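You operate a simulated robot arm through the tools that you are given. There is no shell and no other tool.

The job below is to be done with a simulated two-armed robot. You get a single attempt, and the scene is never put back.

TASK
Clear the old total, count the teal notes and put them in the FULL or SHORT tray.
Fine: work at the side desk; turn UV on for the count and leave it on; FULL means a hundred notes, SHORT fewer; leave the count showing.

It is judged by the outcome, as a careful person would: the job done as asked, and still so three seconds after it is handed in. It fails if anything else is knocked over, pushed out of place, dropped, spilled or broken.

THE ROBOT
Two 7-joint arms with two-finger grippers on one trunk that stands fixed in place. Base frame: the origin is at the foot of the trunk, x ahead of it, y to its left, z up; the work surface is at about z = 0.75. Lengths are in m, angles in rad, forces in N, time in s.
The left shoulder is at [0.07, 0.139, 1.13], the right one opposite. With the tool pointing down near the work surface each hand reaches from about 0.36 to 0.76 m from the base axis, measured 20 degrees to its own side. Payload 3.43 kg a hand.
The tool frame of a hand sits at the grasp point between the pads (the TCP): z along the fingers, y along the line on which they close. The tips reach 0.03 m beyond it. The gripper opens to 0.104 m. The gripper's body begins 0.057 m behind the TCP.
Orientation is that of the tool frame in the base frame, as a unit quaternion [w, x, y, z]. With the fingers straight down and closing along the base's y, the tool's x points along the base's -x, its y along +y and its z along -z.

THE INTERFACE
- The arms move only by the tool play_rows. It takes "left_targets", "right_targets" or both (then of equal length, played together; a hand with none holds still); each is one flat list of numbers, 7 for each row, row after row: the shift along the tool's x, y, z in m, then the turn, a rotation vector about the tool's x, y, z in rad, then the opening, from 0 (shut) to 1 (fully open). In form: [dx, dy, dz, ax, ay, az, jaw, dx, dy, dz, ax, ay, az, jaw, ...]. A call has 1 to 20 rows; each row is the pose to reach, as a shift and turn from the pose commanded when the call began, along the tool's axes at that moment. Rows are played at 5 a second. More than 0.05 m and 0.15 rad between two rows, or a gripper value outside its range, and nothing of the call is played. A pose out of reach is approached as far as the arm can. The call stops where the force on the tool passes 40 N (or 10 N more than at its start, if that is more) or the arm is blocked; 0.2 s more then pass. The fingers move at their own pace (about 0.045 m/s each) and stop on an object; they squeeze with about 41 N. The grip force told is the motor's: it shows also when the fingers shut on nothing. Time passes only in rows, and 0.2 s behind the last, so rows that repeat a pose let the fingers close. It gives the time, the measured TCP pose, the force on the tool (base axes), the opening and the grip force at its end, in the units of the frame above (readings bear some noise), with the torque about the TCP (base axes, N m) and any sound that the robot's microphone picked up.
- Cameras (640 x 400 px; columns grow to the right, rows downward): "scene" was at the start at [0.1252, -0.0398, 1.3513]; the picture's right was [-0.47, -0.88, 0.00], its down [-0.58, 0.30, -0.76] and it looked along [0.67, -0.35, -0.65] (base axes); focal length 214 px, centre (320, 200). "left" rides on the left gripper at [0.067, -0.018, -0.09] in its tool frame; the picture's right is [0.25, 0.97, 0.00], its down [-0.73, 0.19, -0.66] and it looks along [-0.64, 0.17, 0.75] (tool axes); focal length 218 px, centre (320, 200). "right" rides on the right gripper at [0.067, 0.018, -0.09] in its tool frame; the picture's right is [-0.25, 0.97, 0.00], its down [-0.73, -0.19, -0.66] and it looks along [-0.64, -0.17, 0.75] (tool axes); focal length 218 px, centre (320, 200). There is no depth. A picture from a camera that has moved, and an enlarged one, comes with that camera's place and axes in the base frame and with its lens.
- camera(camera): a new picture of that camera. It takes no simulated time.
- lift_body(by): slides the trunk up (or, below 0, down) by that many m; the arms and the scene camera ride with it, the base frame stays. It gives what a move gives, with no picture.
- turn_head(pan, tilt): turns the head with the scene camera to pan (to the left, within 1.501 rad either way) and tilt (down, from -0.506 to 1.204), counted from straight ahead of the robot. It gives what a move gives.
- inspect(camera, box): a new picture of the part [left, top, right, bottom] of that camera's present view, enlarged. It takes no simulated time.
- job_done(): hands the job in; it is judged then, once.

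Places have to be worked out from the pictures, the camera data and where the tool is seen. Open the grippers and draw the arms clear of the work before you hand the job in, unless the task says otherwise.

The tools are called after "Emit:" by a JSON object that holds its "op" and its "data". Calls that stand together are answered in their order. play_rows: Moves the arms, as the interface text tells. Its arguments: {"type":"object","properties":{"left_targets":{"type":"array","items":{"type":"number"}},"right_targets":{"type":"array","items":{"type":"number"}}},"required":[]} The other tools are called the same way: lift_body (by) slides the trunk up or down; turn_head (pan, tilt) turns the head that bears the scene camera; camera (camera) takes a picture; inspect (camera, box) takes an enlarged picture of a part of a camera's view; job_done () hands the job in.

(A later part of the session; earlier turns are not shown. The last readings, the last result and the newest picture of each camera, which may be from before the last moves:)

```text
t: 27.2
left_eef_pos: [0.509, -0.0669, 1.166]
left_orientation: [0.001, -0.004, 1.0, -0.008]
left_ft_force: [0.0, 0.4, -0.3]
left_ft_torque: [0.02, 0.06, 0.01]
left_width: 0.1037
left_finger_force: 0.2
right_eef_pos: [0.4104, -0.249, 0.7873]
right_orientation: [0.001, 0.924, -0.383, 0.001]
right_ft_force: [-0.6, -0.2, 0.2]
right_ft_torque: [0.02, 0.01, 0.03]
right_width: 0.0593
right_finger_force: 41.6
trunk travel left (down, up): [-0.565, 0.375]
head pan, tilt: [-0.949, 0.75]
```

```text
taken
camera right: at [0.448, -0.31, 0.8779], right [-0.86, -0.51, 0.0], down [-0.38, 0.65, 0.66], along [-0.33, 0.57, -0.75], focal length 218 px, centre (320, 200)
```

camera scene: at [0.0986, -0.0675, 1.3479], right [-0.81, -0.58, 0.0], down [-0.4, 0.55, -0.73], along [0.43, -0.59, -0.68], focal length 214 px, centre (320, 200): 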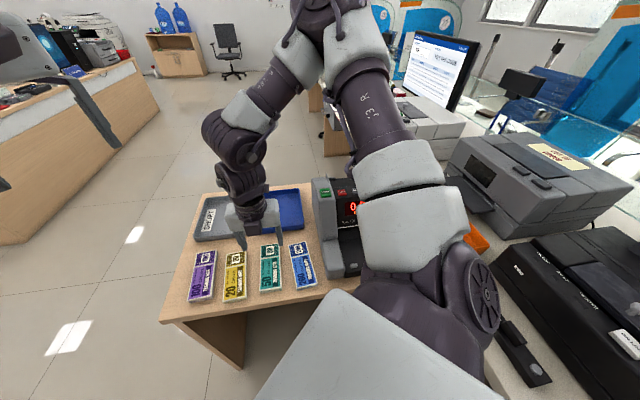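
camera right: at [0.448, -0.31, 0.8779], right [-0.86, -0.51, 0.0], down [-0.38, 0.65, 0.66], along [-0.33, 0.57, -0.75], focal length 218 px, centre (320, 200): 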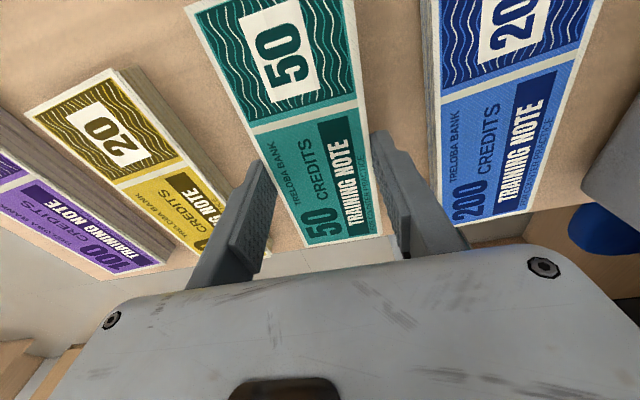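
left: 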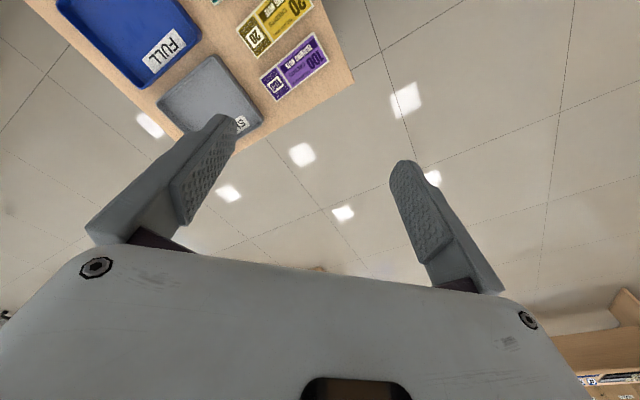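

The bundle is gripped (0.059 m wide, 41 N). I'll lift it straight up 0.12 m.

Emit:
{"op": "play_rows", "data": {"right_targets": [0, 0, -0.01, 0, 0, 0, 0, 0, 0, -0.03, 0, 0, 0, 0, 0, 0, -0.06, 0, 0, 0, 0, 0, 0, -0.09, 0, 0, 0, 0, 0, 0, -0.12, 0, 0, 0, 0]}}

Emit:
{"op": "camera", "data": {"camera": "right"}}

Emit:
{"op": "inspect", "data": {"camera": "scene", "box": [170, 150, 410, 320]}}

```text
t: 28.4
left_eef_pos: [0.5081, -0.0657, 1.1658]
left_orientation: [0.001, -0.004, 1.0, -0.008]
left_ft_force: [0.6, -0.3, -0.8]
left_ft_torque: [-0.02, -0.01, 0.02]
left_width: 0.1037
left_finger_force: 0.1
right_eef_pos: [0.4104, -0.2489, 0.9084]
right_orientation: [0.0, 0.924, -0.383, 0.0]
right_ft_force: [0.0, 0.5, -1.1]
right_ft_torque: [0.01, 0.04, 0.01]
right_width: 0.0589
right_finger_force: 41.3
trunk travel left (down, up): [-0.565, 0.375]
head pan, tilt: [-0.949, 0.75]
```

```text
taken
camera right: at [0.4466, -0.3094, 0.9992], right [-0.86, -0.51, 0.0], down [-0.38, 0.65, 0.66], along [-0.33, 0.57, -0.75], focal length 218 px, centre (320, 200)
```

right: 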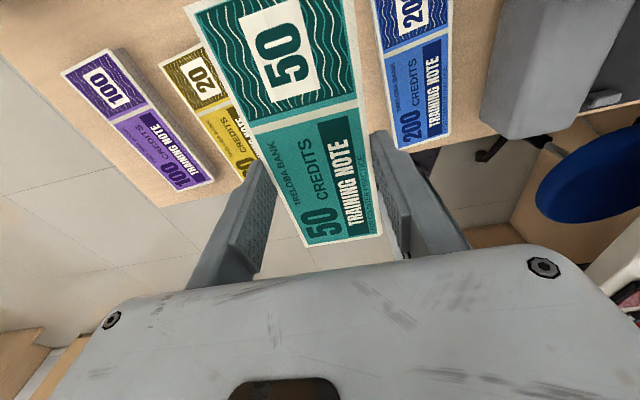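

```text
2.35 times, centred on (290, 235) of scene
camera zoom: at [0.0978, -0.0673, 1.2879], right [-0.81, -0.58, 0.0], down [-0.4, 0.55, -0.73], along [0.43, -0.59, -0.68], focal length 505 px, centre (391, 118)
```

zoom: 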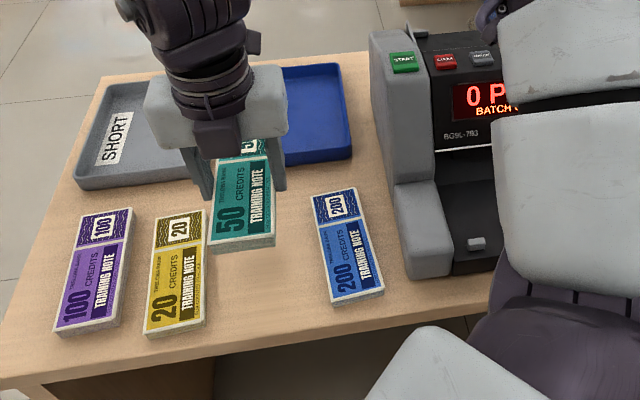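

The bundle is held level and clear. I'll raise the trunk 0.15 m for clearance above the machine.

Emit:
{"op": "lift_body", "data": {"by": 0.15}}

```text
t: 30.2
left_eef_pos: [0.5089, -0.068, 1.3152]
left_orientation: [0.001, -0.005, 1.0, -0.008]
left_ft_force: [0.8, -0.1, 0.1]
left_ft_torque: [-0.03, 0.01, 0.02]
left_width: 0.1041
left_finger_force: 0.0
right_eef_pos: [0.4115, -0.2483, 1.0568]
right_orientation: [0.0, 0.924, -0.382, -0.001]
right_ft_force: [-0.7, -1.1, -1.0]
right_ft_torque: [-0.03, 0.01, -0.01]
right_width: 0.0592
right_finger_force: 40.8
trunk travel left (down, up): [-0.715, 0.225]
head pan, tilt: [-0.949, 0.75]
```

I'll turn the hand back 90° so the bundle's long side lies across the machine, moving toward the hopper side at the same time.

Emit:
{"op": "play_rows", "data": {"right_targets": [0.011, 0.0086, 0, 0, 0, 0.143, 0, 0.022, 0.0172, 0, 0, 0, 0.286, 0, 0.033, 0.0258, 0, 0, 0, 0.428, 0, 0.044, 0.0344, 0, 0, 0, 0.571, 0, 0.055, 0.043, 0, 0, 0, 0.714, 0, 0.066, 0.0516, 0, 0, 0, 0.857, 0, 0.077, 0.06, 0, 0, 0, 1.0, 0, 0.088, 0.0688, 0, 0, 0, 1.142, 0, 0.099, 0.0774, 0, 0, 0, 1.285, 0, 0.11, 0.086, 0, 0, 0, 1.428, 0, 0.1204, 0.0945, 0, 0, 0, 1.571, 0]}}

Emit:
{"op": "camera", "data": {"camera": "right"}}

Emit:
{"op": "camera", "data": {"camera": "scene"}}

```text
t: 32.6
left_eef_pos: [0.5095, -0.0673, 1.3155]
left_orientation: [0.001, -0.004, 1.0, -0.008]
left_ft_force: [-0.3, 0.4, 0.2]
left_ft_torque: [0.0, -0.01, 0.0]
left_width: 0.1038
left_finger_force: 0.0
right_eef_pos: [0.4288, -0.4007, 1.0576]
right_orientation: [0.0, -0.381, 0.925, 0.0]
right_ft_force: [0.6, 0.6, -1.4]
right_ft_torque: [0.0, -0.01, 0.03]
right_width: 0.0591
right_finger_force: 41.5
trunk travel left (down, up): [-0.715, 0.225]
head pan, tilt: [-0.949, 0.75]
```

```text
taken
camera right: at [0.3703, -0.4376, 1.1487], right [-0.5, 0.86, 0.0], down [0.65, 0.38, 0.66], along [0.57, 0.33, -0.75], focal length 218 px, centre (320, 200)
```

right: 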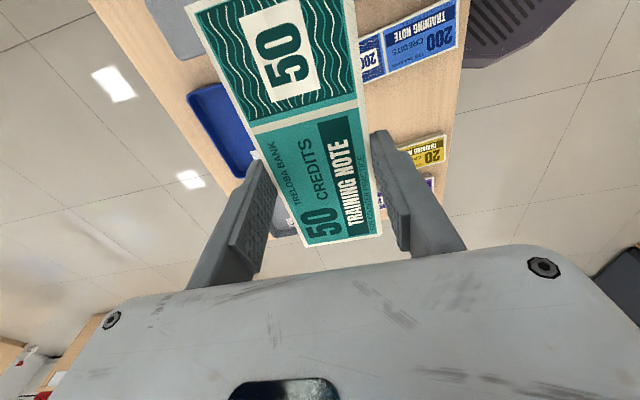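

```text
taken
camera scene: at [0.0987, -0.0685, 1.4378], right [-0.81, -0.58, 0.0], down [-0.4, 0.56, -0.73], along [0.43, -0.59, -0.68], focal length 214 px, centre (320, 200)
```

scene: 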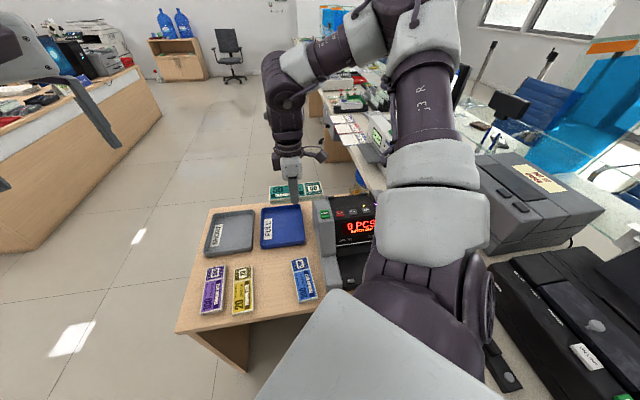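

The bundle is now oriented across the machine. Before placing it I'll look closely at the hopper from the scene camera.

Emit:
{"op": "inspect", "data": {"camera": "scene", "box": [290, 160, 410, 260]}}

Emit:
{"op": "inspect", "data": {"camera": "scene", "box": [250, 130, 400, 250]}}

Emit:
{"op": "camera", "data": {"camera": "left"}}

```text
4.00 times, centred on (350, 210) of scene
camera zoom: at [0.0987, -0.0685, 1.4378], right [-0.81, -0.58, 0.0], down [-0.4, 0.56, -0.73], along [0.43, -0.59, -0.68], focal length 858 px, centre (200, 160)
```

zoom: 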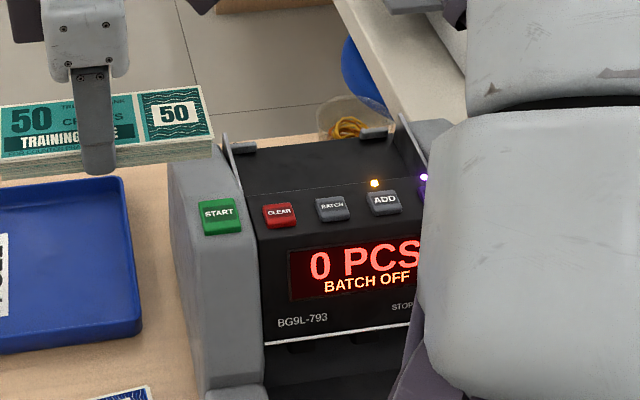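

```text
3.33 times, centred on (325, 190) of scene
camera zoom: at [0.0987, -0.0685, 1.4378], right [-0.81, -0.58, 0.0], down [-0.4, 0.56, -0.73], along [0.43, -0.59, -0.68], focal length 715 px, centre (303, 233)
```

zoom: 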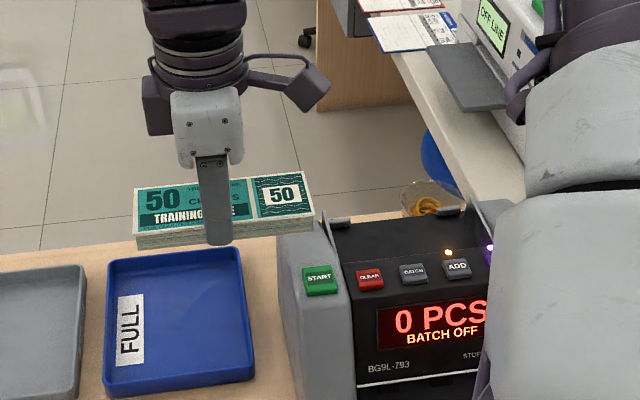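

```text
taken
camera left: at [0.4419, -0.0847, 1.4063], right [-0.26, 0.97, -0.02], down [0.73, 0.21, 0.66], along [0.64, 0.16, -0.76], focal length 218 px, centre (320, 200)
```

left: 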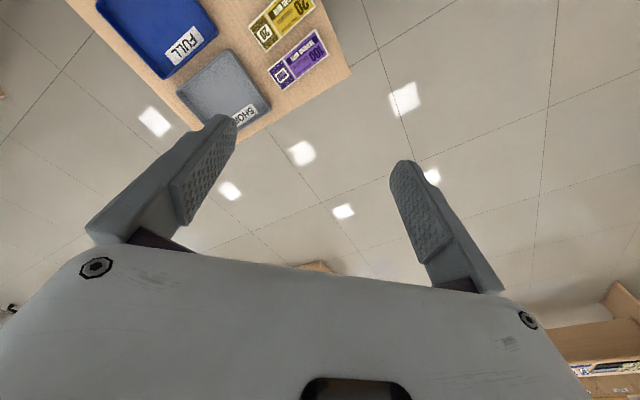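

The hopper sits behind the panel, about 0.03–0.14 m beyond the button row, with its floor near z≈0.86 and guides about 0.178 m apart. I'll carry the bundle at z≈1.06 over its centre, about (0.343, -0.603).

Emit:
{"op": "play_rows", "data": {"right_targets": [0.034, -0.0138, -0.005, 0, 0, 0, 0, 0.068, -0.0277, -0.01, 0, 0, 0, 0, 0.102, -0.0415, -0.01, 0, 0, 0, 0, 0.136, -0.0553, -0.01, 0, 0, 0, 0, 0.17, -0.0692, -0.01, 0, 0, 0, 0, 0.2035, -0.083, -0.01, 0, 0, 0, 0]}}

Emit:
{"op": "camera", "data": {"camera": "right"}}

Emit:
{"op": "camera", "data": {"camera": "scene"}}

Emit:
{"op": "inspect", "data": {"camera": "scene", "box": [290, 110, 430, 250]}}

```text
t: 34.0
left_eef_pos: [0.5083, -0.0676, 1.316]
left_orientation: [0.001, -0.004, 1.0, -0.007]
left_ft_force: [0.2, 0.0, 0.3]
left_ft_torque: [0.02, -0.03, 0.01]
left_width: 0.1037
left_finger_force: 0.0
right_eef_pos: [0.3446, -0.6073, 1.0655]
right_orientation: [-0.001, -0.383, 0.924, 0.001]
right_ft_force: [0.3, -0.1, -1.2]
right_ft_torque: [0.0, 0.01, 0.0]
right_width: 0.0588
right_finger_force: 41.0
trunk travel left (down, up): [-0.715, 0.225]
head pan, tilt: [-0.949, 0.75]
```

```text
taken
camera right: at [0.2862, -0.6423, 1.1571], right [-0.51, 0.86, 0.0], down [0.65, 0.38, 0.66], along [0.57, 0.33, -0.75], focal length 218 px, centre (320, 200)
```

right: 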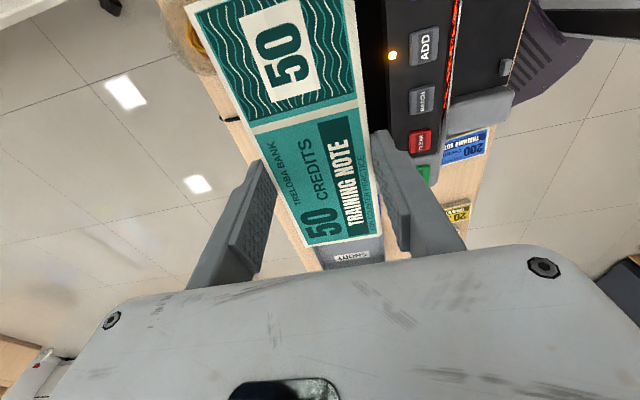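

```text
taken
camera scene: at [0.0985, -0.069, 1.4378], right [-0.81, -0.58, 0.0], down [-0.4, 0.56, -0.73], along [0.43, -0.59, -0.68], focal length 214 px, centre (320, 200)
```

scene: 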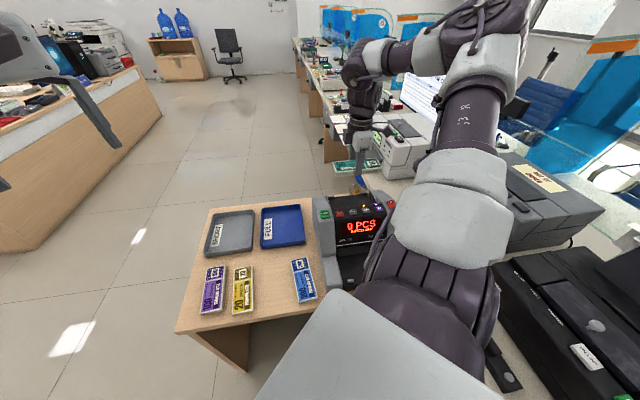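

```text
2.86 times, centred on (360, 180) of scene
camera zoom: at [0.0985, -0.069, 1.4378], right [-0.81, -0.58, 0.0], down [-0.4, 0.56, -0.73], along [0.43, -0.59, -0.68], focal length 613 px, centre (206, 257)
```

zoom: 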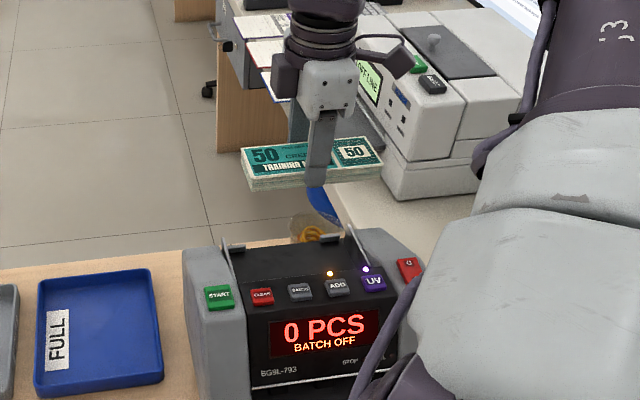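

The bundle is centred laterally over the hopper to within a few mm. I'll shift 5 mm toward the panel and descend to TCP z≈0.925 to check clearance.

Emit:
{"op": "play_rows", "data": {"right_targets": [-0.001, 0.003, 0.035, 0, 0, 0, 0, -0.001, 0.005, 0.07, 0, 0, 0, 0, -0.001, 0.005, 0.1, 0, 0, 0, 0, -0.001, 0.005, 0.125, 0, 0, 0, 0, -0.001, 0.005, 0.14, 0, 0, 0, 0]}}

Emit:
{"op": "camera", "data": {"camera": "right"}}

Emit:
{"op": "inspect", "data": {"camera": "scene", "box": [290, 110, 430, 250]}}

```text
t: 35.2
left_eef_pos: [0.5102, -0.0672, 1.3156]
left_orientation: [0.0, -0.004, 1.0, -0.008]
left_ft_force: [0.1, -0.2, -0.1]
left_ft_torque: [0.01, -0.01, 0.04]
left_width: 0.1039
left_finger_force: 0.1
right_eef_pos: [0.3399, -0.5971, 0.9262]
right_orientation: [0.001, -0.383, 0.924, 0.0]
right_ft_force: [0.7, -0.2, -1.3]
right_ft_torque: [0.01, -0.02, 0.03]
right_width: 0.0588
right_finger_force: 40.8
trunk travel left (down, up): [-0.715, 0.225]
head pan, tilt: [-0.949, 0.75]
```

```text
taken
camera right: at [0.2823, -0.6348, 1.0177], right [-0.51, 0.86, 0.0], down [0.65, 0.38, 0.66], along [0.57, 0.33, -0.75], focal length 218 px, centre (320, 200)
```

right: 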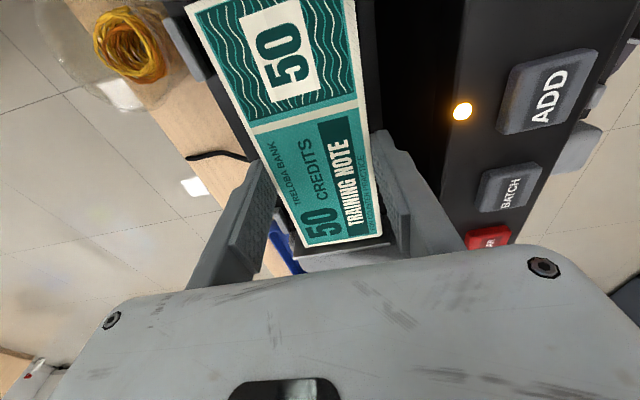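

```text
2.86 times, centred on (360, 180) of scene
camera zoom: at [0.0989, -0.0686, 1.4378], right [-0.81, -0.58, 0.0], down [-0.4, 0.56, -0.73], along [0.43, -0.59, -0.68], focal length 613 px, centre (206, 257)
```

zoom: 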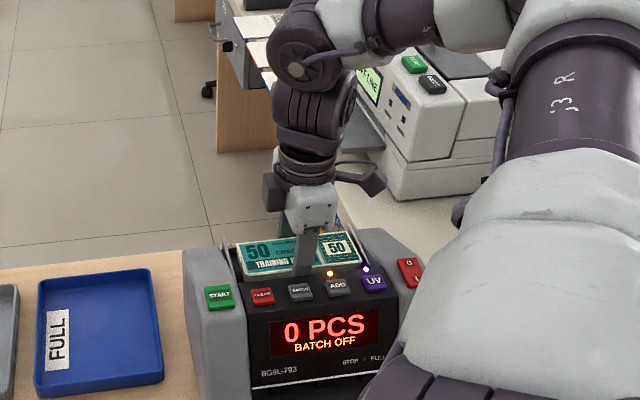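

The bundle is between the guides. I'll zoom in to check the end clearances before lowering further.

Emit:
{"op": "inspect", "data": {"camera": "scene", "box": [330, 180, 400, 230]}}

Emit:
{"op": "inspect", "data": {"camera": "right", "box": [160, 0, 520, 270]}}

```text
8.00 times, centred on (365, 205) of scene
camera zoom: at [0.0989, -0.0686, 1.4378], right [-0.81, -0.58, 0.0], down [-0.4, 0.56, -0.73], along [0.43, -0.59, -0.68], focal length 1716 px, centre (-40, 160)
```

zoom: 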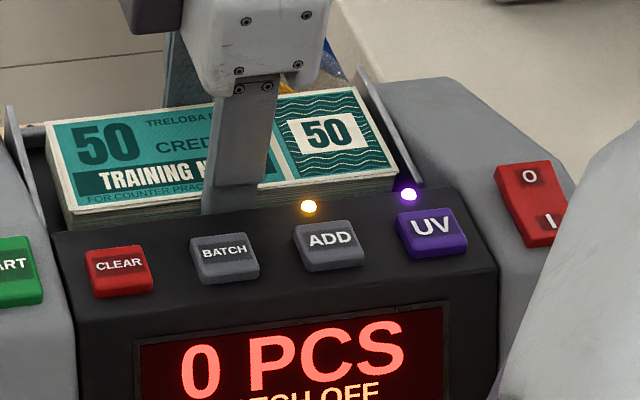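

```text
1.48 times, centred on (340, 135) of right
camera zoom: at [0.2823, -0.6348, 1.0177], right [-0.51, 0.86, 0.0], down [0.65, 0.38, 0.66], along [0.57, 0.33, -0.75], focal length 323 px, centre (290, 296)
```

zoom: 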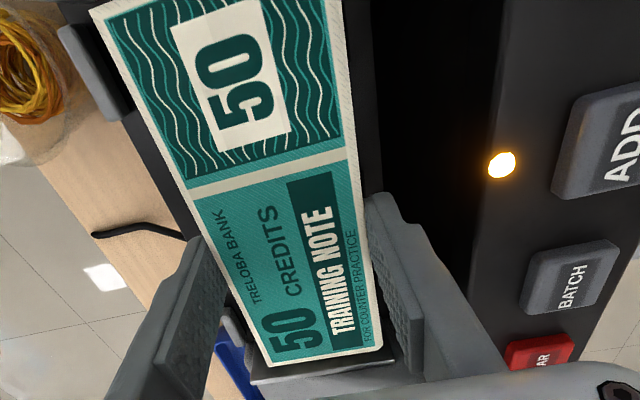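

The bundle clears both guides by about 1 cm, and its front edge is over the hopper floor. I'll shift 3 mm back and lower gently until it touches.

Emit:
{"op": "play_rows", "data": {"right_targets": [0.001, -0.003, 0.01, 0, 0, 0, 0, 0.001, -0.003, 0.018, 0, 0, 0, 0, 0.001, -0.003, 0.022, 0, 0, 0, 0, 0.001, -0.003, 0.026, 0, 0, 0, 0]}}

Emit:
{"op": "inspect", "data": {"camera": "scene", "box": [330, 180, 400, 230]}}

```text
t: 36.0
left_eef_pos: [0.5073, -0.0639, 1.3175]
left_orientation: [0.002, -0.004, 1.0, -0.01]
left_ft_force: [-0.4, 0.8, 0.6]
left_ft_torque: [-0.02, 0.01, 0.0]
left_width: 0.104
left_finger_force: 0.0
right_eef_pos: [0.3426, -0.6008, 0.911]
right_orientation: [0.001, -0.382, 0.924, -0.005]
right_ft_force: [-8.3, 0.4, 22.2]
right_ft_torque: [0.75, -0.03, 0.29]
right_width: 0.0593
right_finger_force: 40.9
trunk travel left (down, up): [-0.715, 0.225]
head pan, tilt: [-0.949, 0.75]
stopped in row 4 (right hand): the force on the tool passed its limit at 45 N (the readings are from after the stop); the commanded pose is now the measured one
```

```text
8.00 times, centred on (365, 205) of scene
camera zoom: at [0.0953, -0.0647, 1.4384], right [-0.81, -0.58, 0.0], down [-0.4, 0.55, -0.73], along [0.43, -0.6, -0.68], focal length 1716 px, centre (-40, 160)
```

zoom: 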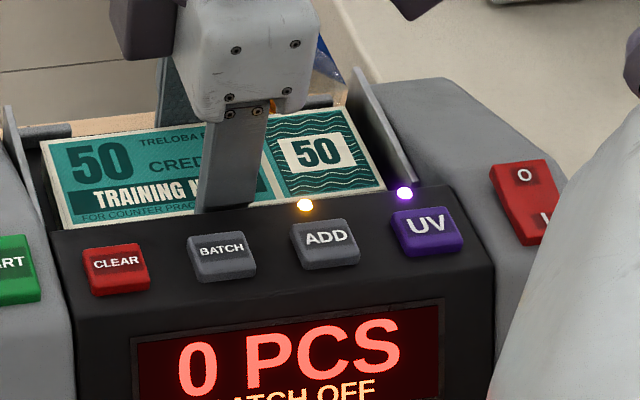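

Contact with the hopper floor at TCP z≈0.91 (22 N). I'll ease up 3 mm and open just enough to release the bundle.

Emit:
{"op": "play_rows", "data": {"right_targets": [0, 0, -0.003, 0, 0, 0, 0, 0, 0, -0.003, 0, 0, 0, 0.6, 0, 0, -0.003, 0, 0, 0, 0.68, 0, 0, -0.003, 0, 0, 0, 0.68]}}

Emit:
{"op": "inspect", "data": {"camera": "scene", "box": [330, 180, 400, 230]}}

Emit:
{"op": "camera", "data": {"camera": "right"}}

```text
t: 37.0
left_eef_pos: [0.5095, -0.0671, 1.3141]
left_orientation: [0.001, -0.005, 1.0, -0.008]
left_ft_force: [0.4, -0.3, 0.6]
left_ft_torque: [0.02, 0.0, 0.0]
left_width: 0.1042
left_finger_force: 0.0
right_eef_pos: [0.345, -0.6035, 0.9096]
right_orientation: [0.001, -0.382, 0.924, -0.003]
right_ft_force: [0.5, -0.4, 0.6]
right_ft_torque: [0.01, -0.01, 0.0]
right_width: 0.0706
right_finger_force: 0.0
trunk travel left (down, up): [-0.715, 0.225]
head pan, tilt: [-0.949, 0.75]
```

```text
8.00 times, centred on (365, 205) of scene
camera zoom: at [0.0992, -0.0683, 1.4377], right [-0.81, -0.58, 0.0], down [-0.4, 0.56, -0.73], along [0.43, -0.59, -0.68], focal length 1716 px, centre (-40, 160)
```

zoom: 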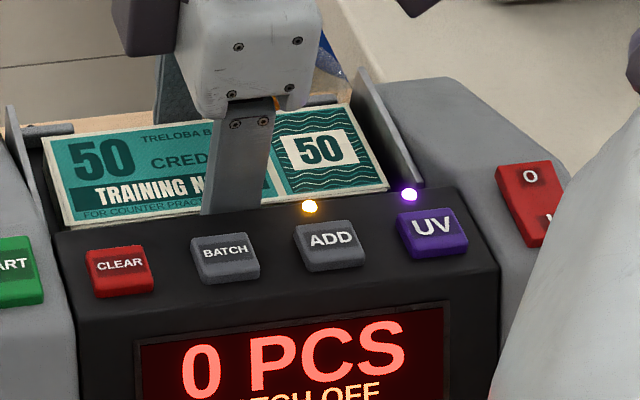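

```text
taken
camera right: at [0.2862, -0.639, 1.0009], right [-0.51, 0.86, -0.01], down [0.65, 0.38, 0.66], along [0.57, 0.33, -0.75], focal length 218 px, centre (320, 200)
```

right: 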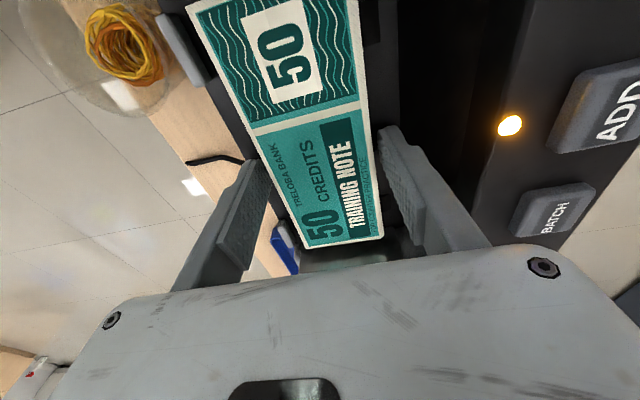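

The bundle is released and the force is near zero. I'll withdraw straight up.

Emit:
{"op": "play_rows", "data": {"right_targets": [0, 0, -0.02, 0, 0, 0, 0.68, 0, 0, -0.05, 0, 0, 0, 0.68, 0, 0, -0.09, 0, 0, 0, 0.68, 0, 0, -0.13, 0, 0, 0, 0.68, 0, 0, -0.16, 0, 0, 0, 0.68]}}

Emit:
{"op": "inspect", "data": {"camera": "scene", "box": [320, 170, 410, 240]}}

Emit:
{"op": "camera", "data": {"camera": "right"}}

```text
t: 38.2
left_eef_pos: [0.5086, -0.0658, 1.3157]
left_orientation: [0.001, -0.004, 1.0, -0.008]
left_ft_force: [-1.0, -0.1, 0.2]
left_ft_torque: [-0.04, 0.01, 0.0]
left_width: 0.1042
left_finger_force: 0.0
right_eef_pos: [0.3413, -0.6016, 1.0706]
right_orientation: [0.002, -0.382, 0.924, -0.003]
right_ft_force: [0.2, -0.9, 0.3]
right_ft_torque: [-0.03, -0.02, 0.02]
right_width: 0.0707
right_finger_force: 0.1
trunk travel left (down, up): [-0.715, 0.225]
head pan, tilt: [-0.949, 0.75]
```

```text
5.71 times, centred on (365, 205) of scene
camera zoom: at [0.0984, -0.0669, 1.4378], right [-0.81, -0.58, 0.0], down [-0.4, 0.55, -0.73], along [0.43, -0.59, -0.68], focal length 1226 px, centre (63, 171)
```

zoom: 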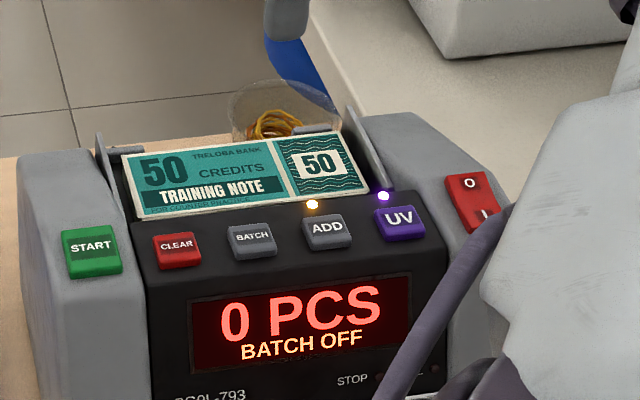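

```text
taken
camera right: at [0.2835, -0.6371, 1.1616], right [-0.51, 0.86, -0.01], down [0.65, 0.38, 0.66], along [0.57, 0.33, -0.75], focal length 218 px, centre (320, 200)
```

right: 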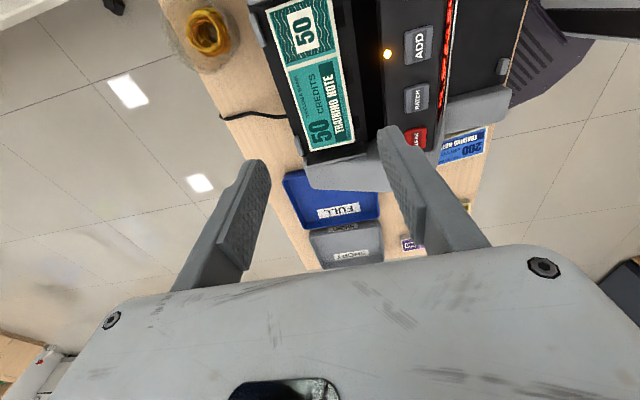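

The bundle rests in the hopper between the guides. I'll shut the gripper and move above START at about (0.363, -0.4625).

Emit:
{"op": "play_rows", "data": {"right_targets": [-0.028, 0.021, 0, 0, 0, 0, 0.4, -0.057, 0.043, 0, 0, 0, 0, 0.2, -0.085, 0.064, 0, 0, 0, 0, 0, -0.1135, 0.085, 0.02, 0, 0, 0, 0, -0.1135, 0.085, 0.05, 0, 0, 0, 0, -0.1135, 0.085, 0.07, 0, 0, 0, 0, -0.1135, 0.085, 0.07, 0, 0, 0, 0]}}

Emit:
{"op": "camera", "data": {"camera": "right"}}

Emit:
{"op": "inspect", "data": {"camera": "scene", "box": [290, 140, 410, 260]}}

```text
t: 39.8
left_eef_pos: [0.5077, -0.066, 1.3165]
left_orientation: [0.002, -0.004, 1.0, -0.008]
left_ft_force: [-0.5, 0.1, 0.4]
left_ft_torque: [-0.01, -0.01, -0.03]
left_width: 0.1041
left_finger_force: 0.1
right_eef_pos: [0.3635, -0.4628, 1.0008]
right_orientation: [0.001, -0.383, 0.924, -0.004]
right_ft_force: [-0.1, -0.8, 0.2]
right_ft_torque: [-0.03, -0.02, 0.0]
right_width: 0.0
right_finger_force: 34.9
trunk travel left (down, up): [-0.715, 0.225]
head pan, tilt: [-0.949, 0.75]
```

```text
taken
camera right: at [0.3047, -0.4983, 1.0917], right [-0.51, 0.86, -0.01], down [0.65, 0.39, 0.66], along [0.57, 0.33, -0.75], focal length 218 px, centre (320, 200)
```

right: 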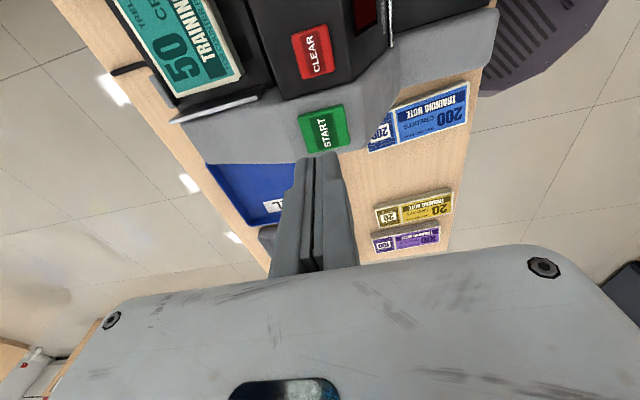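

```text
3.33 times, centred on (350, 200) of scene
camera zoom: at [0.0984, -0.0669, 1.4379], right [-0.81, -0.58, 0.0], down [-0.4, 0.55, -0.73], along [0.43, -0.59, -0.68], focal length 715 px, centre (220, 200)
```

zoom: 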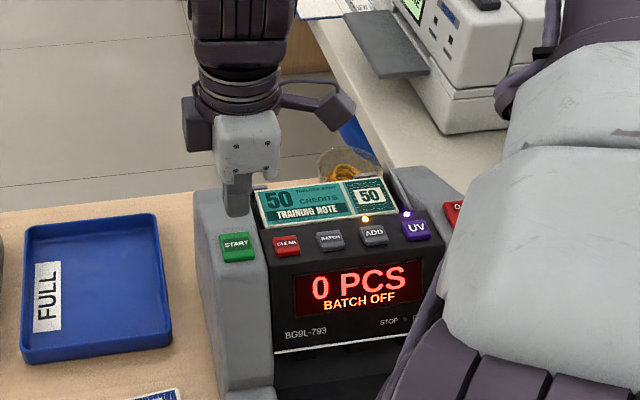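

START computes to (0.363, -0.464), right under the tip. I'll press in small steps.

Emit:
{"op": "play_rows", "data": {"right_targets": [0, 0.003, 0.02, 0, 0, 0, 0, 0, 0.003, 0.03, 0, 0, 0, 0, 0, 0.003, 0.034, 0, 0, 0, 0, 0, 0.003, 0.037, 0, 0, 0, 0]}}

Emit:
{"op": "inspect", "data": {"camera": "scene", "box": [290, 140, 410, 260]}}

```text
t: 40.8
left_eef_pos: [0.5091, -0.0675, 1.3157]
left_orientation: [0.001, -0.005, 1.0, -0.008]
left_ft_force: [0.1, -0.6, 0.1]
left_ft_torque: [0.04, 0.01, 0.01]
left_width: 0.1039
left_finger_force: 0.1
right_eef_pos: [0.361, -0.4604, 0.9633]
right_orientation: [0.001, -0.383, 0.924, -0.004]
right_ft_force: [-0.5, -0.4, 0.5]
right_ft_torque: [0.01, -0.03, -0.03]
right_width: 0.0
right_finger_force: 34.9
trunk travel left (down, up): [-0.715, 0.225]
head pan, tilt: [-0.949, 0.75]
```

```text
3.33 times, centred on (350, 200) of scene
camera zoom: at [0.0989, -0.068, 1.4378], right [-0.81, -0.58, 0.0], down [-0.4, 0.55, -0.73], along [0.43, -0.59, -0.68], focal length 715 px, centre (220, 200)
```

zoom: 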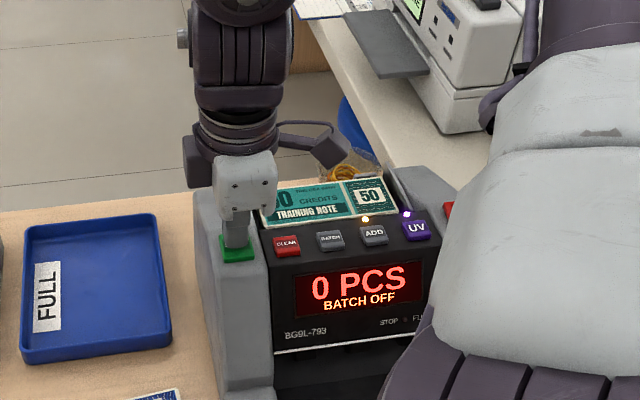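

No contact yet at TCP z≈0.963, and the tip is right above START. I'll continue down in 2 mm steps.

Emit:
{"op": "play_rows", "data": {"right_targets": [0, 0, 0.003, 0, 0, 0, 0, 0, 0, 0.006, 0, 0, 0, 0, 0, 0, 0.008, 0, 0, 0, 0]}}

Emit:
{"op": "inspect", "data": {"camera": "scene", "box": [290, 140, 410, 260]}}

```text
t: 41.6
left_eef_pos: [0.5073, -0.066, 1.3169]
left_orientation: [0.001, -0.004, 1.0, -0.008]
left_ft_force: [-0.1, 0.2, -0.9]
left_ft_torque: [0.01, -0.03, 0.0]
left_width: 0.1042
left_finger_force: 0.1
right_eef_pos: [0.3631, -0.4595, 0.9549]
right_orientation: [0.002, -0.383, 0.924, -0.004]
right_ft_force: [1.0, 0.3, 4.1]
right_ft_torque: [-0.01, -0.02, 0.03]
right_width: 0.0062
right_finger_force: 34.6
trunk travel left (down, up): [-0.715, 0.225]
head pan, tilt: [-0.949, 0.75]
heard: click
```

```text
3.33 times, centred on (350, 200) of scene
camera zoom: at [0.0985, -0.0673, 1.4379], right [-0.81, -0.58, 0.0], down [-0.4, 0.55, -0.73], along [0.43, -0.59, -0.68], focal length 715 px, centre (220, 200)
```

zoom: 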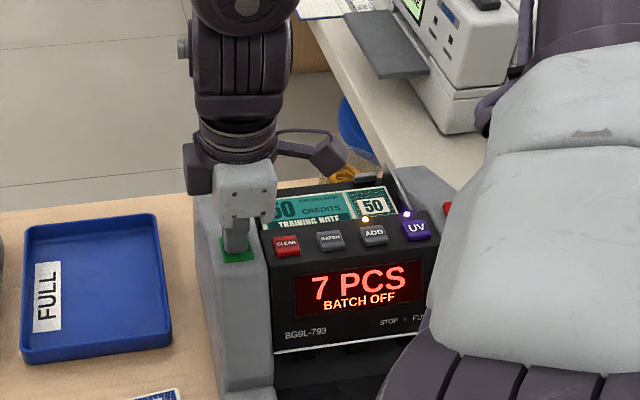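

Counting has started (7 PCS). I'll lift off START and wait for it to finish, moving the arm up and away.

Emit:
{"op": "play_rows", "data": {"right_targets": [0, 0, -0.03, 0, 0, 0, 0, 0, 0, -0.07, 0, 0, 0, 0, 0, 0, -0.11, 0, 0, 0, 0.3, 0, 0, -0.11, 0, 0, 0, 0.7, 0, 0, -0.11, 0, 0, 0, 0.7, 0, 0, -0.11, 0, 0, 0, 0.7, 0, 0, -0.11, 0, 0, 0, 0.7, 0, 0, -0.11, 0, 0, 0, 0.7, 0, 0, -0.11, 0, 0, 0, 0.7, 0, 0, -0.11, 0, 0, 0, 0.7, 0, 0, -0.11, 0, 0, 0, 0.7, 0, 0, -0.11, 0, 0, 0, 0.7, 0, 0, -0.11, 0, 0, 0, 0.7, 0, 0, -0.11, 0, 0, 0, 0.7, 0, 0, -0.11, 0, 0, 0, 0.7, 0, 0, -0.11, 0, 0, 0, 0.7, 0, 0, -0.11, 0, 0, 0, 0.7, 0, 0, -0.11, 0, 0, 0, 0.7, 0, 0, -0.11, 0, 0, 0, 0.7, 0, 0, -0.11, 0, 0, 0, 0.7]}}

Emit:
{"op": "inspect", "data": {"camera": "scene", "box": [290, 160, 410, 290]}}

Emit:
{"op": "camera", "data": {"camera": "right"}}

```text
t: 45.8
left_eef_pos: [0.5089, -0.0669, 1.3158]
left_orientation: [0.001, -0.004, 1.0, -0.007]
left_ft_force: [-0.2, -0.1, -0.3]
left_ft_torque: [0.0, 0.0, -0.02]
left_width: 0.104
left_finger_force: 0.0
right_eef_pos: [0.3613, -0.461, 1.0628]
right_orientation: [0.001, -0.383, 0.924, -0.004]
right_ft_force: [0.1, -1.0, -0.3]
right_ft_torque: [-0.06, -0.02, 0.01]
right_width: 0.073
right_finger_force: 0.1
trunk travel left (down, up): [-0.715, 0.225]
head pan, tilt: [-0.949, 0.75]
```

```text
3.08 times, centred on (350, 225) of scene
camera zoom: at [0.0986, -0.0677, 1.4378], right [-0.81, -0.58, 0.0], down [-0.4, 0.55, -0.73], along [0.43, -0.59, -0.68], focal length 660 px, centre (228, 123)
```

zoom: 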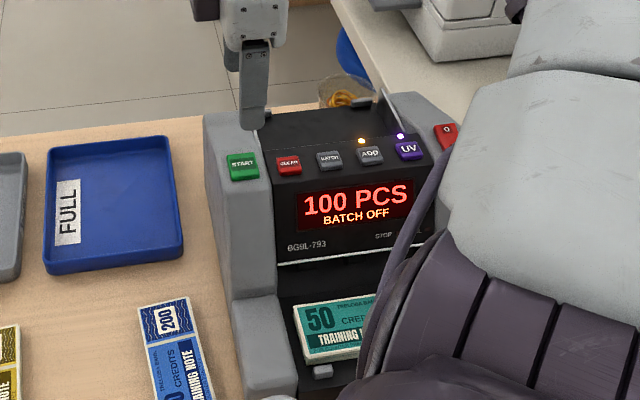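

```text
taken
camera right: at [0.3029, -0.4959, 1.1545], right [-0.51, 0.86, -0.01], down [0.65, 0.38, 0.66], along [0.57, 0.33, -0.75], focal length 218 px, centre (320, 200)
```

right: 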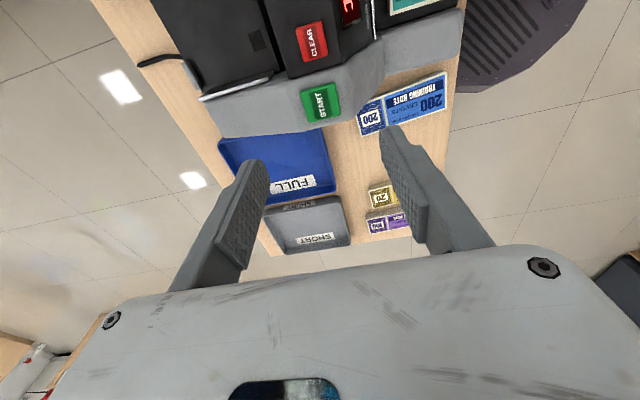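

The display shows 100 PCS, the hopper is empty and the teal bundle lies in the stacker at the front, so it belongs in FULL. I'll move the open right hand above the stacker to locate the bundle.

Emit:
{"op": "play_rows", "data": {"right_targets": [0.022, 0.023, 0, 0, 0, 0, 0.9, 0.044, 0.046, 0, 0, 0, 0, 0.9, 0.066, 0.069, 0, 0, 0, 0, 0.9, 0.088, 0.092, 0, 0, 0, 0, 0.9, 0.111, 0.1165, 0, 0, 0, 0, 0.9]}}

Emit:
{"op": "camera", "data": {"camera": "right"}}

Emit:
{"op": "camera", "data": {"camera": "scene"}}

```text
t: 47.0
left_eef_pos: [0.5068, -0.0656, 1.317]
left_orientation: [0.002, -0.005, 1.0, -0.009]
left_ft_force: [0.3, -0.1, 0.2]
left_ft_torque: [-0.01, -0.02, 0.02]
left_width: 0.1039
left_finger_force: 0.1
right_eef_pos: [0.1996, -0.4537, 1.0656]
right_orientation: [0.002, -0.382, 0.924, -0.004]
right_ft_force: [0.0, 0.7, 0.1]
right_ft_torque: [0.0, -0.03, 0.04]
right_width: 0.0937
right_finger_force: 0.1
trunk travel left (down, up): [-0.715, 0.225]
head pan, tilt: [-0.949, 0.75]
```

```text
taken
camera right: at [0.1399, -0.4902, 1.1562], right [-0.5, 0.86, -0.01], down [0.65, 0.38, 0.66], along [0.57, 0.33, -0.75], focal length 218 px, centre (320, 200)
```

right: 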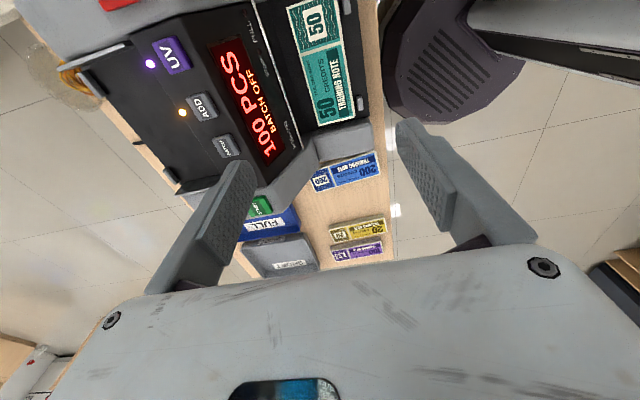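

```text
taken
camera scene: at [0.0959, -0.067, 1.4381], right [-0.81, -0.58, 0.0], down [-0.4, 0.55, -0.73], along [0.43, -0.59, -0.68], focal length 214 px, centre (320, 200)
```

scene: 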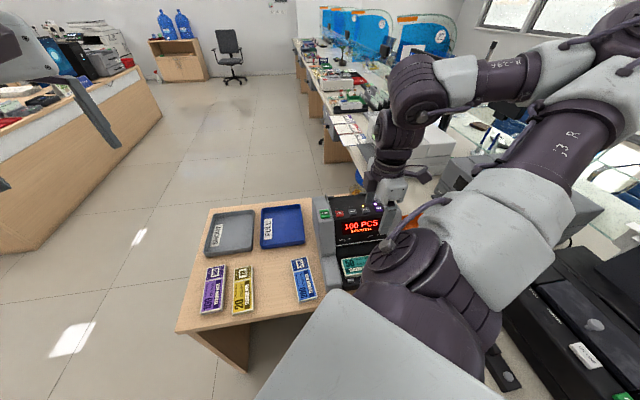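

Emit:
{"op": "inspect", "data": {"camera": "right", "box": [220, 0, 420, 150]}}

Emit:
{"op": "inspect", "data": {"camera": "scene", "box": [310, 190, 410, 300]}}

```text
2.67 times, centred on (320, 75) of right
camera zoom: at [0.1399, -0.4902, 1.1562], right [-0.5, 0.86, -0.01], down [0.65, 0.38, 0.66], along [0.57, 0.33, -0.75], focal length 582 px, centre (320, 533)
```

zoom: 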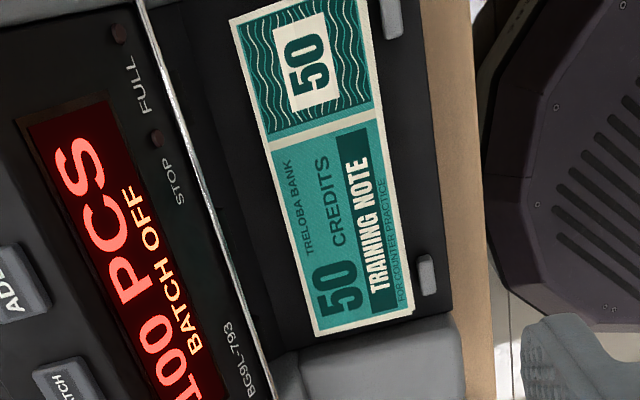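

```text
3.64 times, centred on (360, 245) of scene
camera zoom: at [0.0959, -0.067, 1.4381], right [-0.81, -0.58, 0.0], down [-0.4, 0.55, -0.73], along [0.43, -0.59, -0.68], focal length 780 px, centre (174, 36)
```

zoom: 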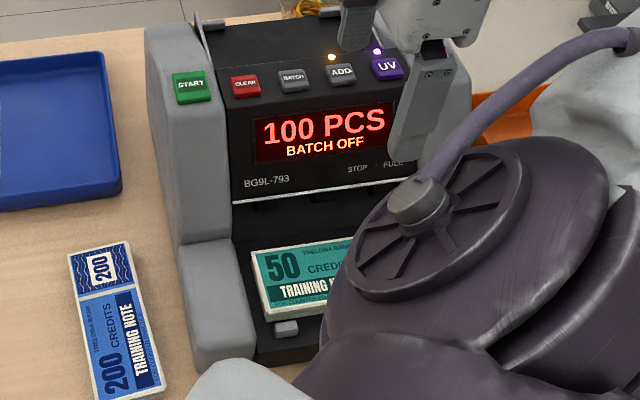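

Triangulation puts the bundle's centre at (0.1925, -0.452) with its top at about z≈0.812. The display lip is about 3 cm behind its rear edge. I'll narrow the opening to about 7.5 cm and descend to TCP z≈0.88.

Emit:
{"op": "play_rows", "data": {"right_targets": [0.0038, 0.0062, 0.03, 0, 0, 0, 0.72, 0.0038, 0.0062, 0.07, 0, 0, 0, 0.72, 0.0038, 0.0062, 0.11, 0, 0, 0, 0.72, 0.0038, 0.0062, 0.15, 0, 0, 0, 0.72, 0.0038, 0.0062, 0.18, 0, 0, 0, 0.72]}}

Emit:
{"op": "camera", "data": {"camera": "right"}}

Emit:
{"op": "camera", "data": {"camera": "scene"}}

```text
t: 48.2
left_eef_pos: [0.5079, -0.0678, 1.3153]
left_orientation: [0.001, -0.005, 1.0, -0.008]
left_ft_force: [0.0, 0.4, -0.1]
left_ft_torque: [-0.02, -0.01, -0.02]
left_width: 0.1039
left_finger_force: 0.1
right_eef_pos: [0.1953, -0.4546, 0.8828]
right_orientation: [0.001, -0.384, 0.924, -0.003]
right_ft_force: [0.3, 0.5, 0.0]
right_ft_torque: [0.0, -0.01, 0.01]
right_width: 0.0749
right_finger_force: 0.0
trunk travel left (down, up): [-0.715, 0.225]
head pan, tilt: [-0.949, 0.75]
```

```text
taken
camera right: at [0.1363, -0.4904, 0.9737], right [-0.51, 0.86, -0.01], down [0.65, 0.38, 0.66], along [0.57, 0.33, -0.75], focal length 218 px, centre (320, 200)
```

right: 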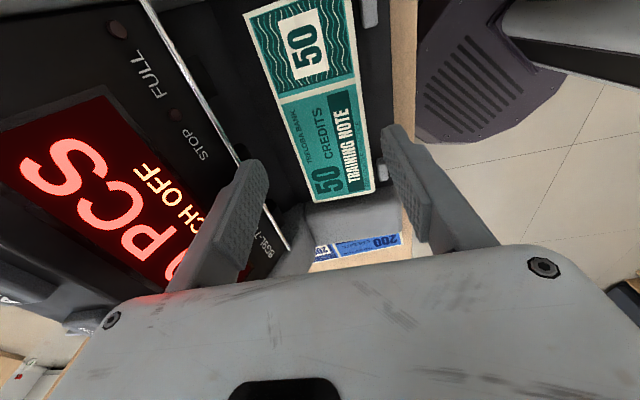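

```text
taken
camera scene: at [0.099, -0.0686, 1.4378], right [-0.81, -0.58, 0.0], down [-0.4, 0.56, -0.73], along [0.43, -0.59, -0.68], focal length 214 px, centre (320, 200)
```

scene: 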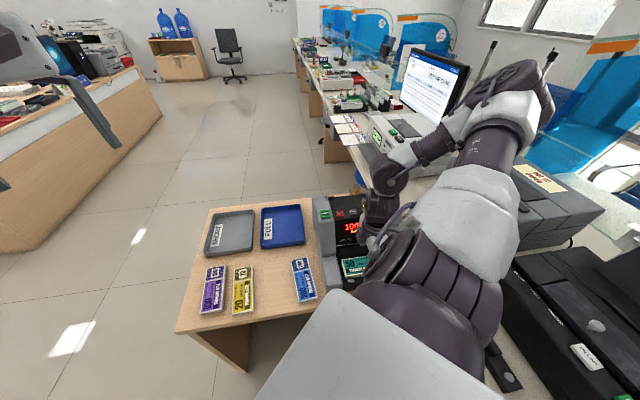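

The bundle lies evenly between the fingers, about 2 mm toward the front. I'll correct that and descend slowly until the tips are beside it.

Emit:
{"op": "play_rows", "data": {"right_targets": [0, 0.002, 0.02, 0, 0, 0, 0.72, 0, 0.002, 0.036, 0, 0, 0, 0.72, 0, 0.002, 0.044, 0, 0, 0, 0.72, 0, 0.002, 0.048, 0, 0, 0, 0.72]}}

Emit:
{"op": "camera", "data": {"camera": "right"}}

Emit:
{"op": "inspect", "data": {"camera": "scene", "box": [310, 180, 430, 300]}}

```text
t: 49.2
left_eef_pos: [0.5089, -0.0667, 1.3151]
left_orientation: [0.001, -0.004, 1.0, -0.008]
left_ft_force: [0.5, 0.0, 1.2]
left_ft_torque: [-0.02, 0.02, -0.01]
left_width: 0.1039
left_finger_force: 0.1
right_eef_pos: [0.1942, -0.454, 0.8369]
right_orientation: [0.002, -0.382, 0.924, -0.004]
right_ft_force: [0.0, 0.6, 0.2]
right_ft_torque: [0.01, 0.02, -0.02]
right_width: 0.0747
right_finger_force: 0.2
trunk travel left (down, up): [-0.715, 0.225]
head pan, tilt: [-0.949, 0.75]
```

```text
taken
camera right: at [0.1349, -0.4898, 0.927], right [-0.51, 0.86, -0.01], down [0.65, 0.38, 0.66], along [0.57, 0.33, -0.75], focal length 218 px, centre (320, 200)
```

right: 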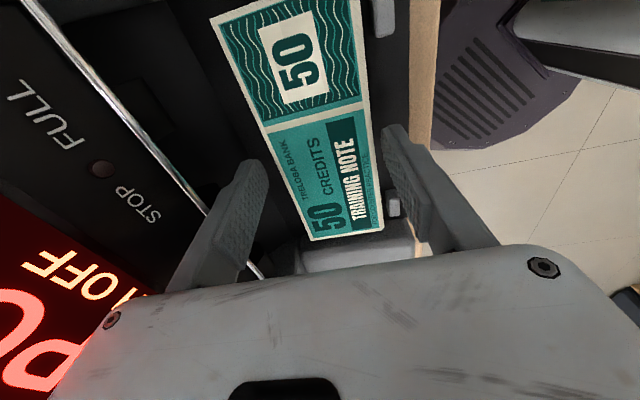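

```text
3.33 times, centred on (370, 240) of scene
camera zoom: at [0.0988, -0.0678, 1.4378], right [-0.81, -0.58, 0.0], down [-0.4, 0.55, -0.73], along [0.43, -0.59, -0.68], focal length 715 px, centre (153, 67)
```

zoom: 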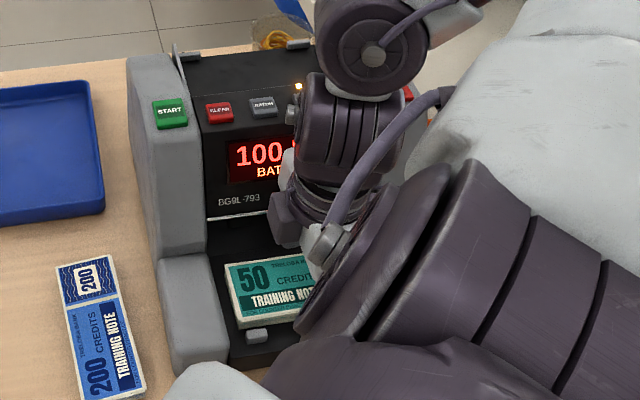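

No contact yet, and the tips (z≈0.807) are just below the bundle's top. I'll go 4 mm lower and close on it.

Emit:
{"op": "play_rows", "data": {"right_targets": [0, 0, 0.002, 0, 0, 0, 0.72, 0, 0, 0.004, 0, 0, 0, 0.72, 0, 0, 0.004, 0, 0, 0, 0.6, 0, 0, 0.004, 0, 0, 0, 0.3, 0, 0, 0.004, 0, 0, 0, 0, 0, 0, 0.004, 0, 0, 0, 0, 0, 0, 0.004, 0, 0, 0, 0]}}

Emit:
{"op": "camera", "data": {"camera": "right"}}

```text
t: 50.8
left_eef_pos: [0.5083, -0.0666, 1.3166]
left_orientation: [0.0, -0.004, 1.0, -0.007]
left_ft_force: [0.4, 0.5, -0.1]
left_ft_torque: [0.0, 0.0, 0.02]
left_width: 0.1039
left_finger_force: 0.0
right_eef_pos: [0.1931, -0.454, 0.8317]
right_orientation: [0.001, -0.383, 0.924, -0.003]
right_ft_force: [0.1, 0.2, -0.2]
right_ft_torque: [0.04, 0.01, 0.0]
right_width: 0.0589
right_finger_force: 40.7
trunk travel left (down, up): [-0.715, 0.225]
head pan, tilt: [-0.949, 0.75]
```

```text
taken
camera right: at [0.1348, -0.4897, 0.9228], right [-0.51, 0.86, -0.01], down [0.65, 0.38, 0.66], along [0.57, 0.33, -0.75], focal length 218 px, centre (320, 200)
```

right: 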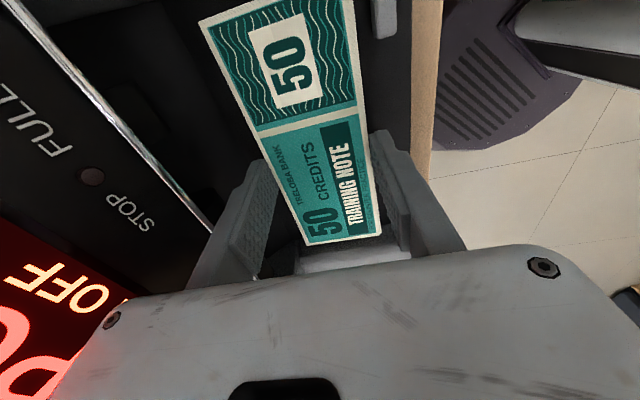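

The bundle is gripped (0.0589 m, 41 N). I'll lift straight up, clear of the display.

Emit:
{"op": "play_rows", "data": {"right_targets": [0, 0, -0.01, 0, 0, 0, 0, 0, 0, -0.03, 0, 0, 0, 0, 0, 0, -0.07, 0, 0, 0, 0, 0, 0, -0.11, 0, 0, 0, 0, 0, 0, -0.15, 0, 0, 0, 0, 0, 0, -0.19, 0, 0, 0, 0, 0, 0, -0.22, 0, 0, 0, 0]}}

Emit:
{"op": "camera", "data": {"camera": "right"}}

Emit:
{"op": "camera", "data": {"camera": "scene"}}

```text
t: 52.4
left_eef_pos: [0.5078, -0.0652, 1.3151]
left_orientation: [0.001, -0.005, 1.0, -0.008]
left_ft_force: [0.0, 1.0, 0.3]
left_ft_torque: [-0.02, -0.01, 0.01]
left_width: 0.1039
left_finger_force: 0.0
right_eef_pos: [0.1922, -0.4531, 1.0542]
right_orientation: [0.001, -0.382, 0.924, -0.003]
right_ft_force: [0.1, 0.3, -1.3]
right_ft_torque: [-0.01, 0.02, -0.04]
right_width: 0.0591
right_finger_force: 41.3
trunk travel left (down, up): [-0.715, 0.225]
head pan, tilt: [-0.949, 0.75]
```

```text
taken
camera right: at [0.1338, -0.4884, 1.1454], right [-0.51, 0.86, -0.01], down [0.65, 0.38, 0.66], along [0.57, 0.33, -0.75], focal length 218 px, centre (320, 200)
```

right: 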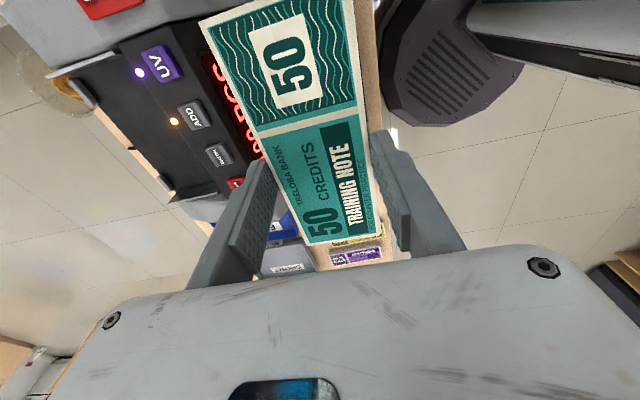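

```text
taken
camera scene: at [0.0977, -0.0666, 1.4379], right [-0.81, -0.58, 0.0], down [-0.4, 0.55, -0.73], along [0.43, -0.6, -0.68], focal length 214 px, centre (320, 200)
```

scene: 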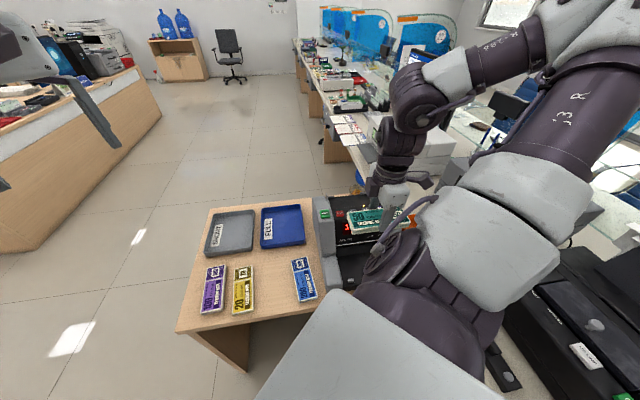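

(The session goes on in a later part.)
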